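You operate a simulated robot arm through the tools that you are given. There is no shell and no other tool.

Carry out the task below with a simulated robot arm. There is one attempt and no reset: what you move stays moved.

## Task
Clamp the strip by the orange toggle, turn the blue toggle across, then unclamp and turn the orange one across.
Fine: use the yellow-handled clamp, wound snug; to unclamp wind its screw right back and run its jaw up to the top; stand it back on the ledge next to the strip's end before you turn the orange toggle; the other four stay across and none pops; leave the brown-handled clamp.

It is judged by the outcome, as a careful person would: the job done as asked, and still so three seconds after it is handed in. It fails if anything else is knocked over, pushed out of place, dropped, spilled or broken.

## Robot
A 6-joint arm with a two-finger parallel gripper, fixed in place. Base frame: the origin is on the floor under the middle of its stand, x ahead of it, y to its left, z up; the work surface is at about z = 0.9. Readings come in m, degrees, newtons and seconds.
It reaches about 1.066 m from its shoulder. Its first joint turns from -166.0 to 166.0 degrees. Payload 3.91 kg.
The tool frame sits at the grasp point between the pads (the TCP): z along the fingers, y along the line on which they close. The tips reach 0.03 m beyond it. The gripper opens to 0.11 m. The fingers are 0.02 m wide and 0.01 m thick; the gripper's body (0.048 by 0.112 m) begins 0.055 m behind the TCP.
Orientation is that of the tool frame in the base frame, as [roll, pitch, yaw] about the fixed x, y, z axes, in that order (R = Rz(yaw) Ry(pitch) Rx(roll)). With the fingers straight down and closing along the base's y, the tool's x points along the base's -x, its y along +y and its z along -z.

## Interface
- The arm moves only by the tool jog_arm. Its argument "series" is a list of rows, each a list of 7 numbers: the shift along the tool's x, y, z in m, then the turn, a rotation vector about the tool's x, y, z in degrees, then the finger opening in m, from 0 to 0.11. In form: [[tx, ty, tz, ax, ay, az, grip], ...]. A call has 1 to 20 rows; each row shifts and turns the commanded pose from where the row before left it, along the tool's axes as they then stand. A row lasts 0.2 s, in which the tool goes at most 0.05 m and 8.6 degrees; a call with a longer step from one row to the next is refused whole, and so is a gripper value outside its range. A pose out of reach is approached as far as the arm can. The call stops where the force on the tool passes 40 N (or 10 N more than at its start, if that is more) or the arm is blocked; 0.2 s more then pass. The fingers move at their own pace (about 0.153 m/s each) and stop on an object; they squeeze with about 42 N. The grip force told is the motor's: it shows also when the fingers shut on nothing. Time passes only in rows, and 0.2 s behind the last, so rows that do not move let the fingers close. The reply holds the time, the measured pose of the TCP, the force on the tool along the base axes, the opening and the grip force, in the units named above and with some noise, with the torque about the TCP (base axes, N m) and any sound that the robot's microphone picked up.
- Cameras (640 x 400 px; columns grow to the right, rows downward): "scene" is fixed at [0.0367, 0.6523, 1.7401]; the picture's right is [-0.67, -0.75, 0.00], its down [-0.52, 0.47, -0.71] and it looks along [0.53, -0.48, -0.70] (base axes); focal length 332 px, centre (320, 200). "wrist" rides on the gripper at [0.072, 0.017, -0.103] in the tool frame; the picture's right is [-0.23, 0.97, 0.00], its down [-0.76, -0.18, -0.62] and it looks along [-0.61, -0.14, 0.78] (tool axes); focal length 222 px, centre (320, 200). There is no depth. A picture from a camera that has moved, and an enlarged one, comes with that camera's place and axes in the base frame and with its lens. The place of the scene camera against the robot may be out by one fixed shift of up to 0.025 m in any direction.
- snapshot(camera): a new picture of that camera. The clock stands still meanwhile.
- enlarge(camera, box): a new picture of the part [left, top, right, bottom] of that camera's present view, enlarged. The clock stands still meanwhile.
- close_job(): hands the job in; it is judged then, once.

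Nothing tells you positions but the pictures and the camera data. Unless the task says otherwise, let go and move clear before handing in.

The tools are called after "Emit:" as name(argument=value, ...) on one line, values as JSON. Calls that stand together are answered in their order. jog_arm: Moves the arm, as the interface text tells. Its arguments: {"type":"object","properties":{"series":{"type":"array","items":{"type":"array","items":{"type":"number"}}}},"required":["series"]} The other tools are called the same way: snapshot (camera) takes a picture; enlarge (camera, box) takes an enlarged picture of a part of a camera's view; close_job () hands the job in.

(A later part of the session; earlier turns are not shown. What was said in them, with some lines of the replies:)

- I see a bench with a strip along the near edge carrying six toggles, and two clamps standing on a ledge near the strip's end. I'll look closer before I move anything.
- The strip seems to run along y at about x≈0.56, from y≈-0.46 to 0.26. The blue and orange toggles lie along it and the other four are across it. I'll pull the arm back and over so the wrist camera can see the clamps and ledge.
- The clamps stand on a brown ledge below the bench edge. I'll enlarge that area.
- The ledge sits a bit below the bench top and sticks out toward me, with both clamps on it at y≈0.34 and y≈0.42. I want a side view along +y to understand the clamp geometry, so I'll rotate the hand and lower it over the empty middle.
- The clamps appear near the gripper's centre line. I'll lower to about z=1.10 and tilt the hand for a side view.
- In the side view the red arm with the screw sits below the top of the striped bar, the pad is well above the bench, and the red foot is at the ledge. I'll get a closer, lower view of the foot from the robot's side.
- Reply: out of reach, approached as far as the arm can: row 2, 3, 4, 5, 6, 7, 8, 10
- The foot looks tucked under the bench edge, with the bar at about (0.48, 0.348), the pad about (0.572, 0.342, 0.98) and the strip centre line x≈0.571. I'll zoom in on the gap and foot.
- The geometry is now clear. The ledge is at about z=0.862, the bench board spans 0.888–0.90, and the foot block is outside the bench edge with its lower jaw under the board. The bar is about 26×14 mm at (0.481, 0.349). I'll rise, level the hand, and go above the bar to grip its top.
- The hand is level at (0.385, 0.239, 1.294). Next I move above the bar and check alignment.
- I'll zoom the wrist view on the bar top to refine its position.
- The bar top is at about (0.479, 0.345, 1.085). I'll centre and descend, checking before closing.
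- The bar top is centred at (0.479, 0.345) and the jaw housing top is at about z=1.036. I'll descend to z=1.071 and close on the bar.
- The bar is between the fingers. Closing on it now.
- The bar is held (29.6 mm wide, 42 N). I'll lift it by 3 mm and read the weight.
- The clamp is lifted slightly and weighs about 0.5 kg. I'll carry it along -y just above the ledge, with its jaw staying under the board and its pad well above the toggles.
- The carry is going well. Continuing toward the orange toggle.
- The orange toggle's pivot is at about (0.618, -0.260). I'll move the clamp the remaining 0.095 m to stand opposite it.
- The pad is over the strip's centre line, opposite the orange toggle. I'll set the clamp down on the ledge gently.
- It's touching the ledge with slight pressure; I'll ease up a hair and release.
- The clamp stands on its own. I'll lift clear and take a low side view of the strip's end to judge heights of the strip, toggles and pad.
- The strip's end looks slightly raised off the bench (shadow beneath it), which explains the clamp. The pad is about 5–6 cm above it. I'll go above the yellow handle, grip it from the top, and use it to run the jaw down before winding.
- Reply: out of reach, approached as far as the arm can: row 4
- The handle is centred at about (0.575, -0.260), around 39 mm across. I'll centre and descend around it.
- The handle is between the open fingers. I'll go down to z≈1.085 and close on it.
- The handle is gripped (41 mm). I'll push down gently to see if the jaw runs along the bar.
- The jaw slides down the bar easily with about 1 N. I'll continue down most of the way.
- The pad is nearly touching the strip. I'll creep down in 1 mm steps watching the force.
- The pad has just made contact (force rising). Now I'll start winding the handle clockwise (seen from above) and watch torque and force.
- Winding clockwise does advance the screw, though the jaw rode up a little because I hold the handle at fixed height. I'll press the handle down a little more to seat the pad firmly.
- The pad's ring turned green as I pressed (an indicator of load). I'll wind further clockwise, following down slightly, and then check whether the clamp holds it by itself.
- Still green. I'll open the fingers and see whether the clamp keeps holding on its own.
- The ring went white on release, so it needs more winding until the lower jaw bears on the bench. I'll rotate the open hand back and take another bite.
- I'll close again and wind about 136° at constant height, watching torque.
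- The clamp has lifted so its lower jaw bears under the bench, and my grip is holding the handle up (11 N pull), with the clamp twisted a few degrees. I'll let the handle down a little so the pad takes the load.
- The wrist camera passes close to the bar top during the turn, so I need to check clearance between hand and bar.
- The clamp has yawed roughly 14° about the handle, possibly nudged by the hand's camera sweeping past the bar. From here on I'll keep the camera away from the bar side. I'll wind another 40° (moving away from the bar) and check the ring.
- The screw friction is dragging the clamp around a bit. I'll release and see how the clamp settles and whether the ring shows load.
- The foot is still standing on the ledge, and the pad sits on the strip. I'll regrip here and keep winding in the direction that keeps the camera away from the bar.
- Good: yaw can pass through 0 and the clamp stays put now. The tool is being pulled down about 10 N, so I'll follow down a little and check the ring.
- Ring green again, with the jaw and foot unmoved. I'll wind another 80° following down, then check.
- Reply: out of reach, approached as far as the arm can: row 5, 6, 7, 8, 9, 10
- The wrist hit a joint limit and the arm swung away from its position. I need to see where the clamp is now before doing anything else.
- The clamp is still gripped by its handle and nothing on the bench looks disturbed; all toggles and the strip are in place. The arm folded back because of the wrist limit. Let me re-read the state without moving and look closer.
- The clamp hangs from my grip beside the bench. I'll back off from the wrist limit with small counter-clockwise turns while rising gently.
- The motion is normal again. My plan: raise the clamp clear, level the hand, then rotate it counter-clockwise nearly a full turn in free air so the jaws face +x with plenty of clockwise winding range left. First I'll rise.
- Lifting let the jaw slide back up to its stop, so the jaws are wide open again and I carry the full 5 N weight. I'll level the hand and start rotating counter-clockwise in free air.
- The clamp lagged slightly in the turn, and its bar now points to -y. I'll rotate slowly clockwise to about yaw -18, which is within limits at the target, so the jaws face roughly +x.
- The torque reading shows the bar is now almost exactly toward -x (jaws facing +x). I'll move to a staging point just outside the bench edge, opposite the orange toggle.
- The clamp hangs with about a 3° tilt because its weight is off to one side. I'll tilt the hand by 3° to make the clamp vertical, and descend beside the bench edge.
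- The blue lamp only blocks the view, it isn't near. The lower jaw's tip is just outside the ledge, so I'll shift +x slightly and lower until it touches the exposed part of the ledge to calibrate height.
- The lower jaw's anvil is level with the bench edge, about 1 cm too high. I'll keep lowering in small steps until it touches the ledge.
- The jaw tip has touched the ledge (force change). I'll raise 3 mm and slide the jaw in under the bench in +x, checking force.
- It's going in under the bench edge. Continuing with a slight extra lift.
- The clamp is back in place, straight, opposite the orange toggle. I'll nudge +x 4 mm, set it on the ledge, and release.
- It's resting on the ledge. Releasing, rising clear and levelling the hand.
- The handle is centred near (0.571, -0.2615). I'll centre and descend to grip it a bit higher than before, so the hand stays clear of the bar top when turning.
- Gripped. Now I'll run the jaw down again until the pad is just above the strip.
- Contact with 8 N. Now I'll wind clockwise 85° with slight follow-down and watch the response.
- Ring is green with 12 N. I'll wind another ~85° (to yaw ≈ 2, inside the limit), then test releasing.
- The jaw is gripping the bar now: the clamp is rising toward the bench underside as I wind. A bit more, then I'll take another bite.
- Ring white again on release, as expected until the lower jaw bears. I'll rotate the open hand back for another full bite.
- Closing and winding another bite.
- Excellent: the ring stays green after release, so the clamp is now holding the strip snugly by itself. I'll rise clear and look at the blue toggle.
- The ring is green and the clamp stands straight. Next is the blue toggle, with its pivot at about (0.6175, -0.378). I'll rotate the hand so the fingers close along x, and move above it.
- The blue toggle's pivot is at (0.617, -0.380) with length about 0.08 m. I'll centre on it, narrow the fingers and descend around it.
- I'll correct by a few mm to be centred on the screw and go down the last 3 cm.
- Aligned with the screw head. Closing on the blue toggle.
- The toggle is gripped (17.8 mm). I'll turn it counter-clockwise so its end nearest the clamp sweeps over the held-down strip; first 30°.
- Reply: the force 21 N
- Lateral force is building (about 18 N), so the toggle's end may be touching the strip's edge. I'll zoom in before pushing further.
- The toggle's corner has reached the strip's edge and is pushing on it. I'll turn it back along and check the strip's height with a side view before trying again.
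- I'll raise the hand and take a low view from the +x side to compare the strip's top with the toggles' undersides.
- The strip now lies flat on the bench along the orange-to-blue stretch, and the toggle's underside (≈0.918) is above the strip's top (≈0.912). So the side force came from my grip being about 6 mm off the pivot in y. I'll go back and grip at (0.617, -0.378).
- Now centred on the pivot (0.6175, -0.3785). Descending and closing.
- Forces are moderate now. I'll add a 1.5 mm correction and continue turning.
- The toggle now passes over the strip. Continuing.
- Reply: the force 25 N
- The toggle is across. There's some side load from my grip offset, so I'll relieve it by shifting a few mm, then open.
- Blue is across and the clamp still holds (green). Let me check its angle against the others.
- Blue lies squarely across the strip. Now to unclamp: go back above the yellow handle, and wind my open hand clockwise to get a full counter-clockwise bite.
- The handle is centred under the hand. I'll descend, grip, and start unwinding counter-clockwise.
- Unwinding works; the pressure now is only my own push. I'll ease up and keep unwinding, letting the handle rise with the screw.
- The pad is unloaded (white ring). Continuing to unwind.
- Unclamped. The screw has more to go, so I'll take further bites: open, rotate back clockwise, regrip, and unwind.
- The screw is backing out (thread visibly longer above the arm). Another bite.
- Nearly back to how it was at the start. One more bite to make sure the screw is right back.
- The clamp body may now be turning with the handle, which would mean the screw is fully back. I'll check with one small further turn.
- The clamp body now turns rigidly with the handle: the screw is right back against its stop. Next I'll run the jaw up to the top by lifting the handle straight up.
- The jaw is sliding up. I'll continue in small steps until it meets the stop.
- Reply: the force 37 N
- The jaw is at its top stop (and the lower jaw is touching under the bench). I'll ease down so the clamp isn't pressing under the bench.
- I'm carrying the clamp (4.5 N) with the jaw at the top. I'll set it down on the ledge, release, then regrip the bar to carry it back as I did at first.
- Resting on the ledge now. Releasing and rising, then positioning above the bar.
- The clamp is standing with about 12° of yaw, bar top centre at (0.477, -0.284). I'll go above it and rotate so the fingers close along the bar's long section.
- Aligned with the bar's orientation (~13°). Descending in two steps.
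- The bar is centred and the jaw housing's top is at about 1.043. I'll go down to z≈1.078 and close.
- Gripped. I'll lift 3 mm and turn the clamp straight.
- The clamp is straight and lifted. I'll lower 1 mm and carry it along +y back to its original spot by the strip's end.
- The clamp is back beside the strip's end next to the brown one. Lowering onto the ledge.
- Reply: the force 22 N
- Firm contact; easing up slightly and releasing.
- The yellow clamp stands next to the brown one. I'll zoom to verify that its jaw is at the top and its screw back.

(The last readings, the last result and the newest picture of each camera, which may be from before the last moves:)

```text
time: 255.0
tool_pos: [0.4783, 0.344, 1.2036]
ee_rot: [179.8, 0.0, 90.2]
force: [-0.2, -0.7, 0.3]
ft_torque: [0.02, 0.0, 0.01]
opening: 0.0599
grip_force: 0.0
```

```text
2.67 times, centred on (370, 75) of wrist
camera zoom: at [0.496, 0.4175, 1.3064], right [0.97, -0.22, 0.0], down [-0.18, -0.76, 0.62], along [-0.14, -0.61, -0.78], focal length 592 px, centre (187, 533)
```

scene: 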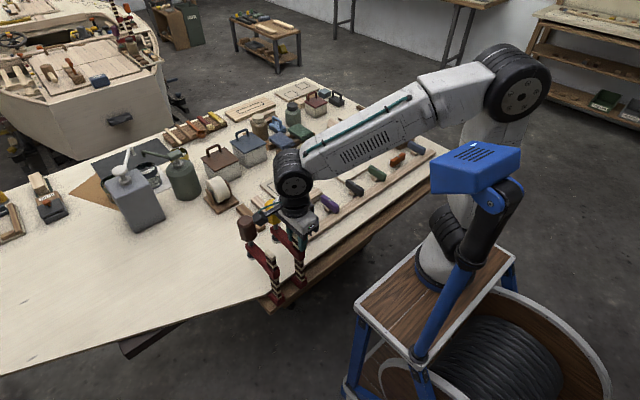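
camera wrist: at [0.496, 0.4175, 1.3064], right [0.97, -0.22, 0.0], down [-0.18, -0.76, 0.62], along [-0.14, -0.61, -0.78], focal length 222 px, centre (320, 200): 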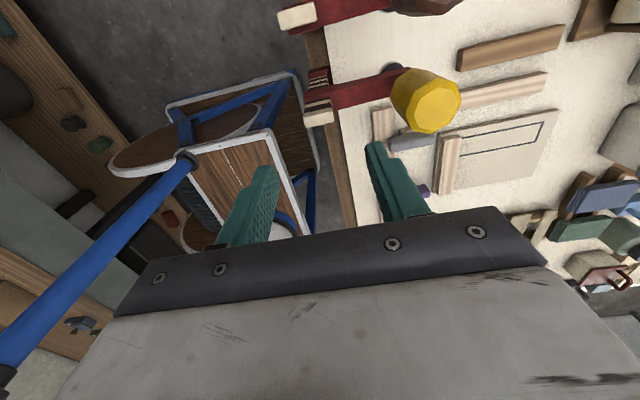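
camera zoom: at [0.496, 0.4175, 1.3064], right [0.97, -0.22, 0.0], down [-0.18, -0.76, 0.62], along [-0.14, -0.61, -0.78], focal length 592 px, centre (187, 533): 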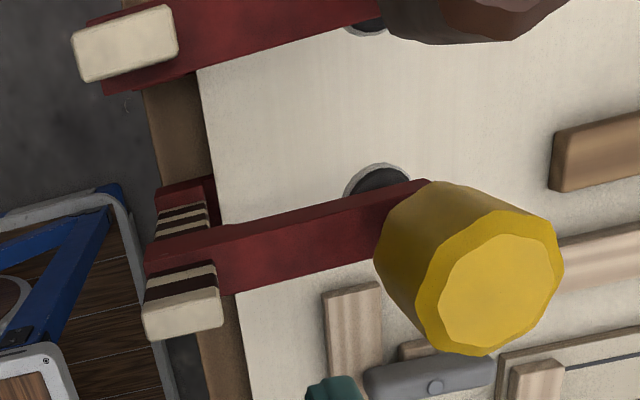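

The clamp is fully reset: jaw at top, screw back, on the ledge by the strip's end. Now the orange toggle. I'll move above it at about (0.6175, -0.26).

Emit:
jog_arm(series=[[-0.02, 0.005, 0, 0, 0, 0, 0.045], [-0.0445, 0.0103, 0, 0, 0, 0, 0.045], [-0.0445, 0.0103, 0, 0, 0, 0, 0.045], [-0.0445, 0.0103, 0, 0, 0, 0, 0.045], [-0.0445, 0.0103, 0, 0, 0, 0, 0.045], [-0.0445, 0.0103, 0, 0, 0, 0, 0.045], [-0.0445, 0.0103, 0, 0, 0, 0, 0.045], [-0.0445, 0.0103, 0, 0, 0, 0, 0.045], [-0.0445, 0.0103, 0, 0, 0, 0, 0.045], [-0.0445, 0.0103, 0, 0, 0, 0, 0.045], [-0.0445, 0.0103, 0, 0, 0, 0, 0.045], [-0.0445, 0.0103, 0, 0, 0, 0, 0.045], [-0.0445, 0.0103, 0, 0, 0, 0, 0.045], [-0.0445, 0.0113, 0, 0, 0, 0, 0.045], [-0.005, 0, 0.03, 0, 0, 0, 0.045], [0, 0, 0.03, 0, 0, 0, 0.045], [0, 0, 0, 0, 0, 0, 0.045]])

Emit:
snapshot(camera="wrist")

Emit:
enlarge(camera="wrist", box=[220, 40, 420, 220])

```text
time: 258.6
tool_pos: [0.6189, -0.2595, 1.1432]
ee_rot: [179.8, 0.1, 90.2]
force: [0.1, -0.2, 0.7]
ft_torque: [-0.01, 0.02, 0.02]
opening: 0.0451
grip_force: 0.0
```

```text
taken
camera wrist: at [0.6366, -0.1866, 1.2463], right [0.97, -0.22, 0.0], down [-0.18, -0.76, 0.62], along [-0.14, -0.61, -0.78], focal length 222 px, centre (320, 200)
```

wrist: 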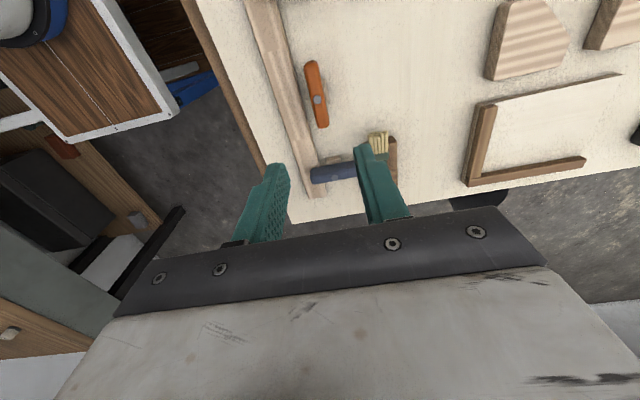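

```text
2.22 times, centred on (320, 130) of wrist
camera zoom: at [0.6366, -0.1866, 1.2463], right [0.97, -0.22, 0.0], down [-0.18, -0.76, 0.62], along [-0.14, -0.61, -0.78], focal length 494 px, centre (320, 356)
```

zoom: 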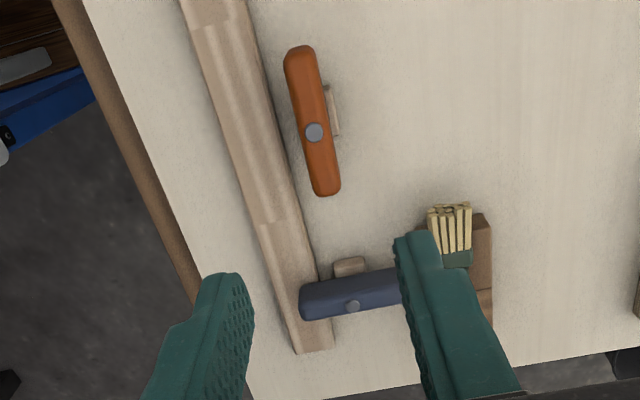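

The orange pivot is at (0.617, -0.2597). I'll centre and descend, checking before closing.

Emit:
jog_arm(series=[[-0.0011, -0.0025, 0.03, 0, 0, 0, 0.045], [0, 0, 0.04, 0, 0, 0, 0.045], [0, 0, 0.04, 0, 0, 0, 0.045], [0, 0, 0.035, 0, 0, 0, 0.045], [0, 0, 0.02, 0, 0, 0, 0.045], [0, 0, 0.015, 0, 0, 0, 0.045], [0, 0, 0.009, 0, 0, 0, 0.045], [0, 0, 0, 0, 0, 0, 0.045]])

Emit:
enlarge(camera="wrist", box=[240, 80, 400, 215])

Emit:
enlarge(camera="scene", box=[360, 120, 440, 190])

```text
time: 260.4
tool_pos: [0.6165, -0.2593, 0.9542]
ee_rot: [179.9, -0.1, 90.1]
force: [-0.3, 0.0, -0.2]
ft_torque: [-0.04, -0.01, -0.01]
opening: 0.0451
grip_force: 0.0
```

```text
2.96 times, centred on (320, 148) of wrist
camera zoom: at [0.6346, -0.1869, 1.0578], right [0.97, -0.22, 0.0], down [-0.18, -0.76, 0.62], along [-0.14, -0.61, -0.78], focal length 658 px, centre (320, 356)
```

zoom: 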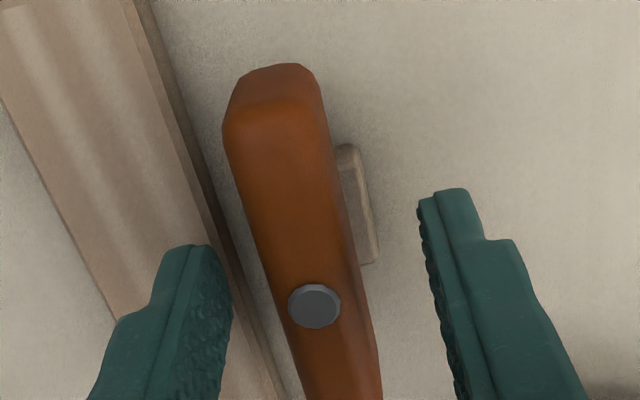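

```text
5.71 times, centred on (400, 155) of scene
camera zoom: at [0.0367, 0.6523, 1.7401], right [-0.67, -0.75, 0.0], down [-0.52, 0.47, -0.71], along [0.53, -0.48, -0.7], focal length 1898 px, centre (-137, 457)
```

zoom: 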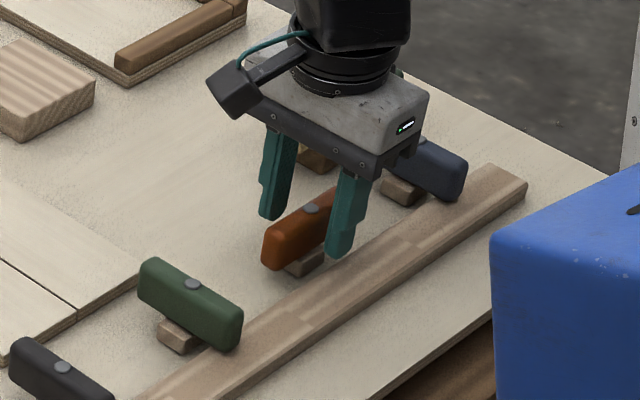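

Emit:
enlarge(camera="scene", box=[380, 150, 420, 185])

Emit:
enlarge(camera="scene", box=[410, 135, 450, 170])

```text
11.43 times, centred on (400, 168) of scene
camera zoom: at [0.0367, 0.6523, 1.7401], right [-0.67, -0.75, 0.0], down [-0.52, 0.47, -0.71], along [0.53, -0.48, -0.7], focal length 3796 px, centre (-594, 571)
```

zoom: 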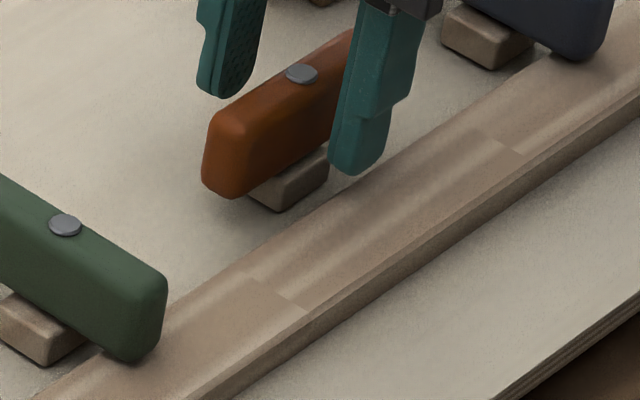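

```text
11.43 times, centred on (430, 152) of scene
camera zoom: at [0.0367, 0.6523, 1.7401], right [-0.67, -0.75, 0.0], down [-0.52, 0.47, -0.71], along [0.53, -0.48, -0.7], focal length 3796 px, centre (-937, 743)
```

zoom: 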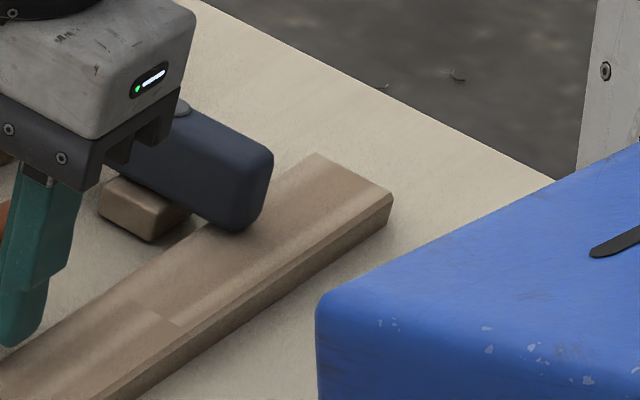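

The strip stays down, held by blue and green. Closing on the orange toggle and beginning to turn it.

Emit:
jog_arm(series=[[0.001, 0, 0, 0, 0, 0, 0.045], [0, 0, 0, 0, 0, 0, 0.03], [0, 0, 0, 0, 0, 0, 0.015], [0, 0, 0, 0, 0, 0, 0.0], [0, 0, 0, 0, 0, 0, 0.0], [0, 0, 0, 0, 0, -5, 0.0], [0, 0, 0, 0, 0, -5, 0.0], [0, 0, 0, 0, 0, -5, 0.0], [0, 0, 0, 0, 0, -5, 0.0], [0, 0, 0, 0, 0, 0, 0.0]])

Emit:
enlarge(camera="wrist", box=[220, 60, 420, 220])

```text
time: 262.6
tool_pos: [0.6158, -0.2601, 0.9553]
ee_rot: [-179.9, -0.1, 110.2]
force: [-30.6, -0.7, -19.3]
ft_torque: [-1.13, 0.09, -0.02]
opening: 0.0176
grip_force: 45.3
```

```text
2.50 times, centred on (320, 140) of wrist
camera zoom: at [0.6073, -0.1851, 1.058], right [0.99, 0.12, 0.0], down [0.1, -0.78, 0.62], along [0.08, -0.62, -0.78], focal length 555 px, centre (320, 350)
```

zoom: 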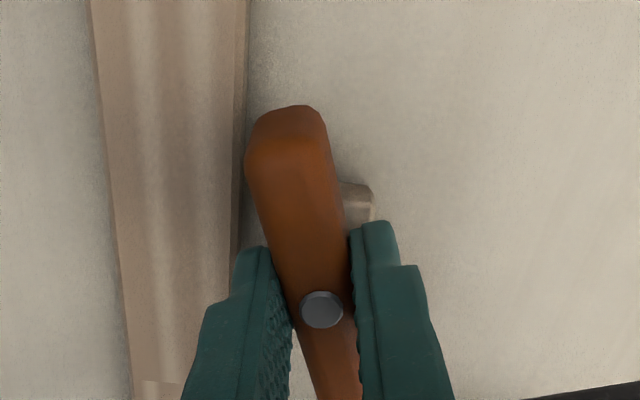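

Side load is high (−30 N in x), so my grip isn't on the pivot axis. I'll follow the force a little to relieve it before turning more.

Emit:
jog_arm(series=[[0.0007, -0.0019, 0.0008, 0, 0, 0, 0.0], [0, 0, 0, 0, 0, 0, 0.0]])

```text
time: 263.2
tool_pos: [0.6158, -0.2585, 0.9539]
ee_rot: [179.8, 0.0, 110.2]
force: [-17.2, -0.5, -10.1]
ft_torque: [1.21, 1.16, 0.03]
opening: 0.0178
grip_force: 44.5
```

Emit:
jog_arm(series=[[0.0008, -0.0022, 0.0008, 0, 0, 0, 0.0], [0, 0, 0, 0, 0, 0, 0.0]])

Emit:
enlarge(camera="wrist", box=[220, 60, 420, 220])

```text
time: 263.8
tool_pos: [0.6152, -0.2589, 0.9554]
ee_rot: [179.7, 0.3, 110.2]
force: [9.6, -1.4, 3.7]
ft_torque: [0.6, 0.96, -0.01]
opening: 0.0181
grip_force: 44.9
```

```text
2.50 times, centred on (320, 140) of wrist
camera zoom: at [0.6064, -0.1846, 1.0577], right [0.99, 0.12, 0.01], down [0.09, -0.77, 0.63], along [0.08, -0.62, -0.78], focal length 555 px, centre (320, 350)
```

zoom: 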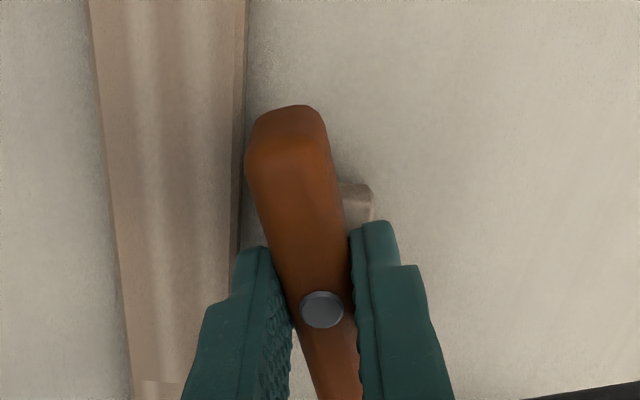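

Emit:
jog_arm(series=[[-0.0003, 0.0009, 0, 0, 0, -4, 0.0], [0, 0, 0, 0, 0, -4, 0.0], [0, 0, 0, 0, 0, -4, 0.0], [0, 0, 0, 0, 0, 0, 0.0]])

Emit:
enlarge(camera="wrist", box=[220, 60, 420, 220])

```text
time: 264.8
tool_pos: [0.6151, -0.2578, 0.9545]
ee_rot: [179.9, 0.3, 122.2]
force: [25.0, -5.2, 27.0]
ft_torque: [0.06, 0.21, 0.04]
opening: 0.0177
grip_force: 44.7
```

```text
2.50 times, centred on (320, 140) of wrist
camera zoom: at [0.591, -0.1882, 1.0576], right [0.94, 0.33, 0.0], down [0.25, -0.74, 0.63], along [0.21, -0.59, -0.78], focal length 555 px, centre (320, 350)
```

zoom: 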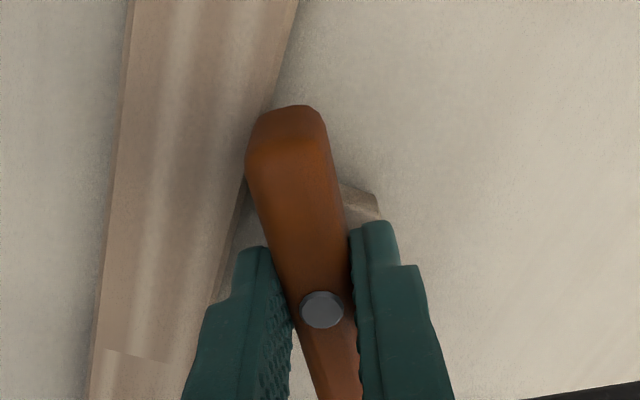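

Emit:
jog_arm(series=[[-0.0013, 0.002, -0.0014, 0, 0, 0, 0.0], [0, 0, 0, 0, 0, 0, 0.0]])

```text
time: 265.4
tool_pos: [0.6154, -0.2586, 0.955]
ee_rot: [-180.0, 0.0, 122.1]
force: [7.5, -9.1, 9.7]
ft_torque: [-1.48, -0.78, 0.02]
opening: 0.018
grip_force: 45.0
```

Emit:
jog_arm(series=[[-0.0012, 0.0003, -0.0008, 0, 0, 0, 0.0], [0, 0, 0, 0, 0, -4, 0.0], [0, 0, 0, 0, 0, -4, 0.0], [0, 0, 0, 0, 0, 0, 0.0]])

Emit:
enlarge(camera="wrist", box=[220, 60, 420, 220])

```text
time: 266.4
tool_pos: [0.6148, -0.2591, 0.9536]
ee_rot: [-180.0, 0.0, 130.2]
force: [-7.6, 1.9, -14.6]
ft_torque: [-0.21, -0.16, 0.02]
opening: 0.0179
grip_force: 44.6
```

```text
2.50 times, centred on (320, 140) of wrist
camera zoom: at [0.5823, -0.1929, 1.058], right [0.89, 0.46, 0.0], down [0.36, -0.7, 0.62], along [0.28, -0.55, -0.78], focal length 555 px, centre (320, 350)
```

zoom: 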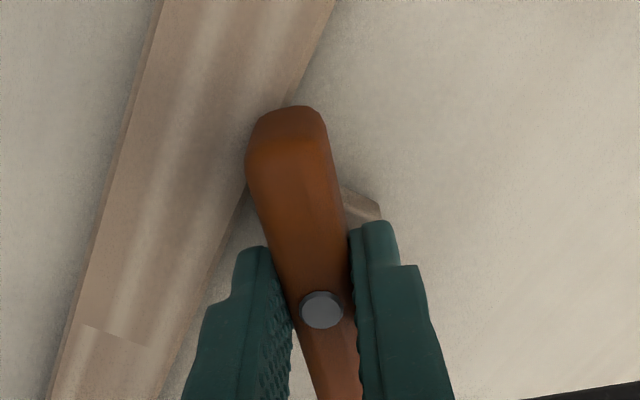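

The toggle is starting over the strip with moderate loads. Continuing in small increments.

Emit:
jog_arm(series=[[0, -0.0005, 0.0008, 0, 0, -4, 0.0], [0, 0, 0, 0, 0, -5, 0.0], [0, 0, 0, 0, 0, -5, 0.0], [0, 0, 0, 0, 0, 0, 0.0]])

Emit:
enlarge(camera="wrist", box=[220, 60, 420, 220])

```text
time: 267.4
tool_pos: [0.6159, -0.2585, 0.9543]
ee_rot: [179.9, -0.1, 144.4]
force: [-25.6, 17.7, -9.5]
ft_torque: [0.85, 1.36, -0.01]
opening: 0.0178
grip_force: 45.3
```

```text
2.50 times, centred on (320, 140) of wrist
camera zoom: at [0.567, -0.2033, 1.058], right [0.75, 0.66, 0.0], down [0.51, -0.59, 0.62], along [0.41, -0.47, -0.78], focal length 555 px, centre (320, 350)
```

zoom: 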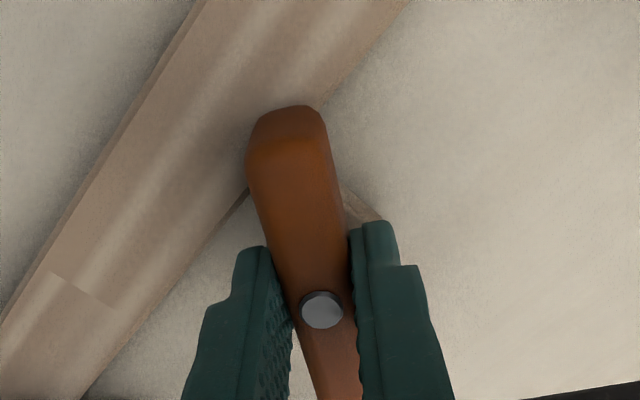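

Side load is along the toggle's length; I'll shift to relieve it and go on.

Emit:
jog_arm(series=[[0.003, 0, 0.0006, 0, 0, 0, 0.0], [0, 0, 0, 0, 0, 0, 0.0]])

```text
time: 268.0
tool_pos: [0.6149, -0.2598, 0.9545]
ee_rot: [180.0, 0.2, 144.2]
force: [-12.6, 5.4, -11.3]
ft_torque: [0.44, 0.85, 0.04]
opening: 0.0178
grip_force: 45.2
```

Emit:
jog_arm(series=[[0.0016, 0, 0.0006, 0, 0, -3, 0.0], [0, 0, 0, 0, 0, -4, 0.0], [0, 0, 0, 0, 0, -4, 0.0], [0, 0, 0, 0, 0, 0, 0.0]])

Emit:
enlarge(camera="wrist", box=[220, 60, 420, 220])

```text
time: 269.0
tool_pos: [0.6153, -0.2602, 0.9551]
ee_rot: [180.0, 0.4, 155.3]
force: [13.7, -13.5, 1.4]
ft_torque: [-0.86, -1.4, -0.04]
opening: 0.0179
grip_force: 44.5
```

```text
2.50 times, centred on (320, 140) of wrist
camera zoom: at [0.5563, -0.2133, 1.0574], right [0.61, 0.79, 0.0], down [0.61, -0.48, 0.63], along [0.5, -0.39, -0.78], focal length 555 px, centre (320, 350)
```

zoom: 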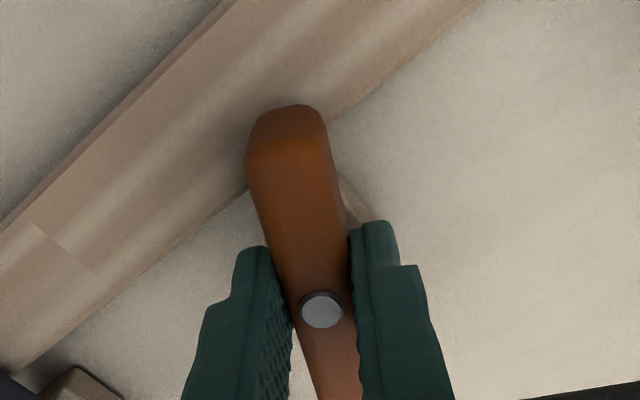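

Emit:
jog_arm(series=[[-0.002, -0.0006, 0, 0, 0, -3, 0.0], [0, 0, 0, 0, 0, -4, 0.0], [0, 0, 0, 0, 0, -4, 0.0], [0, 0, 0, 0, 0, 0, 0.0]])

Emit:
enlarge(camera="wrist", box=[220, 60, 420, 220])

```text
time: 270.0
tool_pos: [0.616, -0.26, 0.9553]
ee_rot: [180.0, 0.3, 166.2]
force: [10.9, -9.7, 33.3]
ft_torque: [0.1, 0.59, 0.02]
opening: 0.0182
grip_force: 45.7
```

```text
2.50 times, centred on (320, 140) of wrist
camera zoom: at [0.5488, -0.2257, 1.0575], right [0.45, 0.89, 0.0], down [0.69, -0.35, 0.63], along [0.56, -0.28, -0.78], focal length 555 px, centre (320, 350)
```

zoom: 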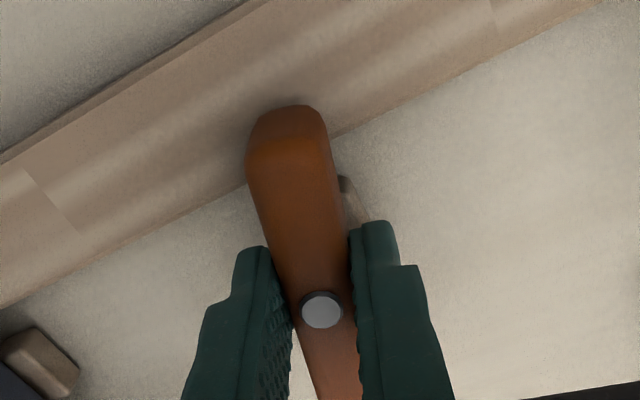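

Upward load has built up; I'll raise 2 mm to relieve it, then finish the turn.

Emit:
jog_arm(series=[[-0.001, 0, -0.002, 0, 0, 0, 0.0], [0, 0, 0, 0, 0, 0, 0.0]])

```text
time: 270.6
tool_pos: [0.615, -0.259, 0.954]
ee_rot: [179.9, -0.1, 166.2]
force: [4.2, -11.0, -4.9]
ft_torque: [-0.75, -1.45, -0.01]
opening: 0.0178
grip_force: 45.0
```

Emit:
jog_arm(series=[[0, -0.001, 0, 0, 0, -3, 0.0], [0, 0, 0, 0, 0, -4, 0.0], [0, 0, 0, 0, 0, -4, 0.0], [0, 0, 0, 0, 0, -2.8, 0.0], [0, 0, 0, 0, 0, 0, 0.0]])

Emit:
enlarge(camera="wrist", box=[220, 60, 420, 220])

Emit:
snapshot(camera="wrist")

```text
time: 271.8
tool_pos: [0.6164, -0.2602, 0.9549]
ee_rot: [179.8, 0.0, -180.0]
force: [0.8, 4.3, -17.6]
ft_torque: [-0.06, 1.28, -0.04]
opening: 0.018
grip_force: 45.7
```

```text
2.50 times, centred on (320, 140) of wrist
camera zoom: at [0.5432, -0.2432, 1.0579], right [0.23, 0.97, 0.0], down [0.76, -0.18, 0.62], along [0.61, -0.14, -0.78], focal length 555 px, centre (320, 350)
```

zoom: 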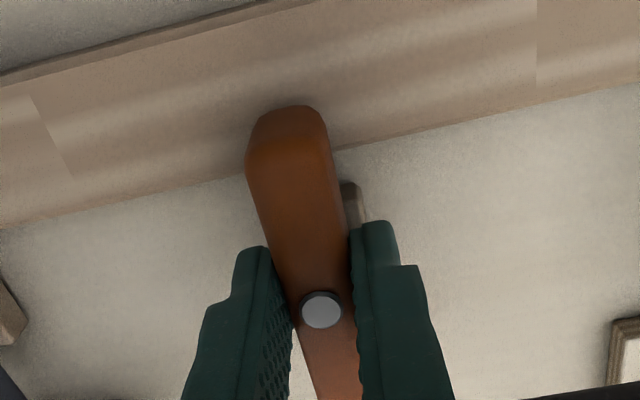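

```text
taken
camera wrist: at [0.5432, -0.2432, 1.0579], right [0.23, 0.97, 0.0], down [0.76, -0.18, 0.62], along [0.61, -0.14, -0.78], focal length 222 px, centre (320, 200)
```

wrist: 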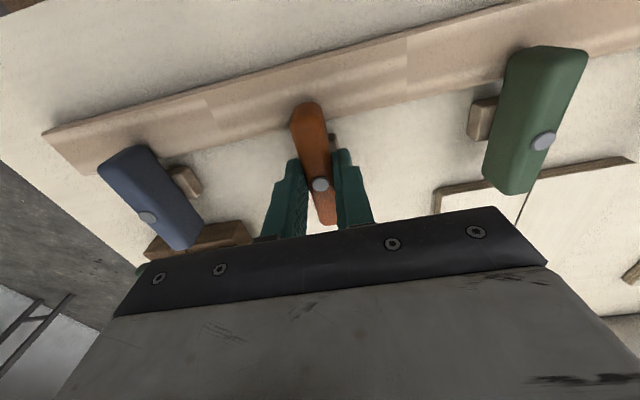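

Orange is across. I'll relieve the vertical load, open, and rise slowly.

Emit:
jog_arm(series=[[0, 0.0005, 0.0013, 0, 0, 0, 0.0], [0, 0, 0, 0, 0, 0, 0.0], [0, 0, 0, 0, 0, 0, 0.025], [0, 0, 0, 0, 0, 0, 0.04], [0, 0, 0, 0, 0, 0, 0.04], [0, 0, -0.01, 0, 0, 0, 0.04], [0, 0, -0.02, 0, 0, 0, 0.04], [0, 0, -0.03, 0, 0, 0, 0.04], [0, 0, -0.04, 0, 0, 0, 0.04], [0, 0, -0.04, 0, 0, 0, 0.04], [0, 0, -0.04, 0, 0, 0, 0.04], [0, 0, 0, 0, 0, 0, 0.04]])

Emit:
snapshot(camera="wrist")

Emit:
snapshot(camera="scene")

Emit:
enlarge(camera="scene", box=[340, 120, 450, 230])

```text
time: 274.4
tool_pos: [0.616, -0.2616, 1.1331]
ee_rot: [179.9, 0.1, -180.0]
force: [0.6, 0.3, 0.4]
ft_torque: [0.01, 0.0, 0.01]
opening: 0.0401
grip_force: 0.1
```

```text
taken
camera wrist: at [0.5441, -0.2442, 1.2372], right [0.23, 0.97, 0.0], down [0.76, -0.18, 0.62], along [0.61, -0.14, -0.78], focal length 222 px, centre (320, 200)
```

wrist: 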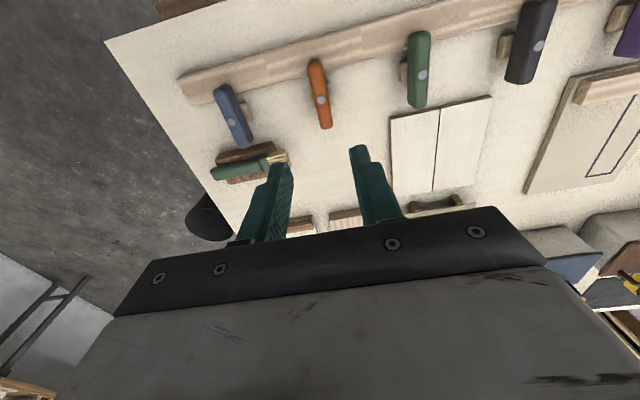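

```text
taken
```

scene: 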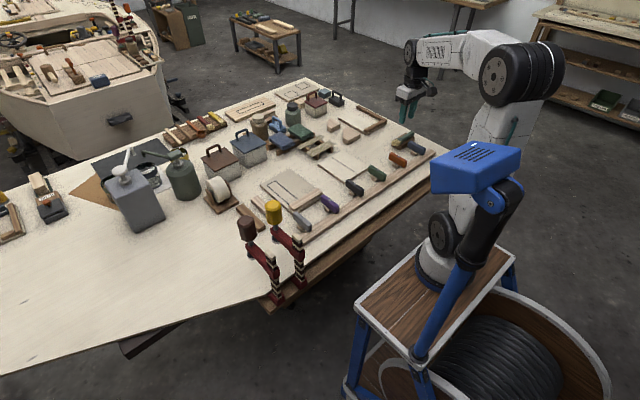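

```text
3.64 times, centred on (395, 175) of scene
camera zoom: at [0.0367, 0.6523, 1.7401], right [-0.67, -0.75, 0.0], down [-0.52, 0.47, -0.71], along [0.53, -0.48, -0.7], focal length 1208 px, centre (47, 291)
```

zoom: 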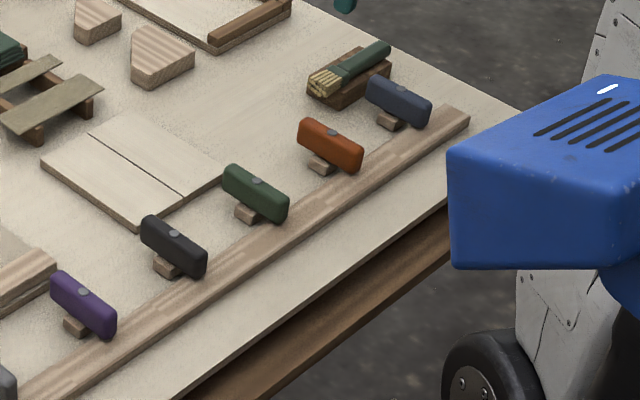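

All six toggles are across and the strip lies flat. I'll move the hand clear, wait a little, and check everything once more, including the clamps.

Emit:
jog_arm(series=[[0, 0, -0.04, 0, 0, 0, 0.06], [0, 0, -0.04, 0, 0, 0, 0.06], [0, 0, -0.04, 0, 0, 0, 0.06], [0, 0, -0.04, 0, 0, 0, 0.06], [0.02, 0.04, 0, 0, 0, 0, 0.06], [0.02, 0.04, 0, 0, 0, 0, 0.06], [0.02, 0.04, 0, 0, 0, 0, 0.06], [0, 0.04, 0, 0, 0, 0, 0.06], [0, 0.04, 0, 0, 0, 0, 0.06], [0, 0.03, 0, 0, 0, 0, 0.06], [0, 0, 0, 0, 0, 0, 0.06], [0, 0, 0, 0, 0, 0, 0.06], [0, 0, 0, 0, 0, 0, 0.06], [0, 0, 0, 0, 0, 0, 0.06], [0, 0, 0, 0, 0, 0, 0.06]])

Emit:
snapshot(camera="wrist")

Emit:
enlarge(camera="scene", box=[220, 180, 340, 310])

Emit:
enlarge(camera="scene", box=[300, 120, 450, 240])

```text
time: 277.6
tool_pos: [0.5555, -0.032, 1.2941]
ee_rot: [-179.9, 0.1, 180.0]
force: [0.2, -0.9, 0.3]
ft_torque: [0.02, -0.01, -0.03]
opening: 0.0599
grip_force: 0.0
```

```text
taken
camera wrist: at [0.4836, -0.0141, 1.397], right [0.23, 0.97, 0.0], down [0.76, -0.18, 0.62], along [0.61, -0.14, -0.78], focal length 222 px, centre (320, 200)
```

wrist: 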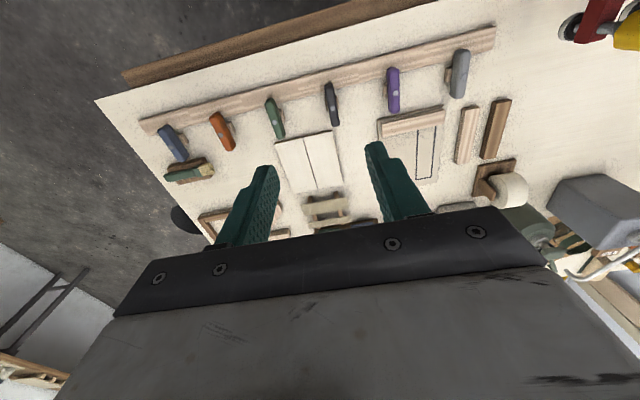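

```text
3.08 times, centred on (280, 245) of scene
camera zoom: at [0.0367, 0.6523, 1.7401], right [-0.67, -0.75, 0.0], down [-0.52, 0.47, -0.71], along [0.53, -0.48, -0.7], focal length 1022 px, centre (443, 62)
```

zoom: 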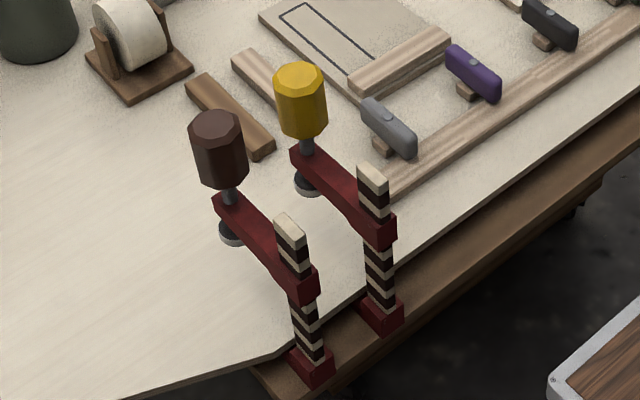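

```text
3.33 times, centred on (375, 180) of scene
camera zoom: at [0.0367, 0.6523, 1.7401], right [-0.67, -0.75, 0.0], down [-0.52, 0.47, -0.71], along [0.53, -0.48, -0.7], focal length 1107 px, centre (137, 267)
```

zoom: 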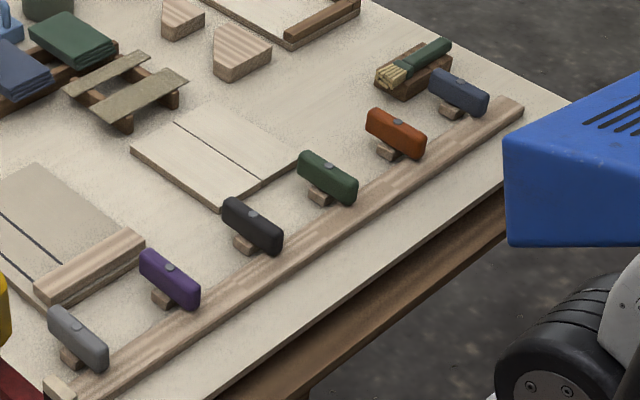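

All six toggles are across with the strip held flat. The yellow clamp is on the ledge by the strip's end with its screw back and its jaw up, and the brown clamp and everything else are where they were. I'm handing the job in.

Emit:
close_job()

```text
The job is handed in.
```

The job is done and handed in. The blue and orange toggles are across, the other four stayed across, and none popped.

- **Clamping:** I clamped the strip beside the orange toggle with the yellow-handled clamp. It was snug: the ring on its pad stayed green after I let go. I turned the blue toggle only then.
- **Unclamping:** I wound the clamp's screw back to its stop and ran its jaw up to the top. I stood it on the ledge next to the strip's end before turning the orange toggle.
- **Slip along the way:** partway through the first winding, my wrist hit a joint limit. The arm swung clear of the bench with the clamp still in the gripper. Nothing was dropped or knocked, and I put the clamp back and started the winding again.
- **Final check:** in the last pictures the strip lies flat under all six toggles. The brown-handled clamp is untouched and nothing else looked out of place.
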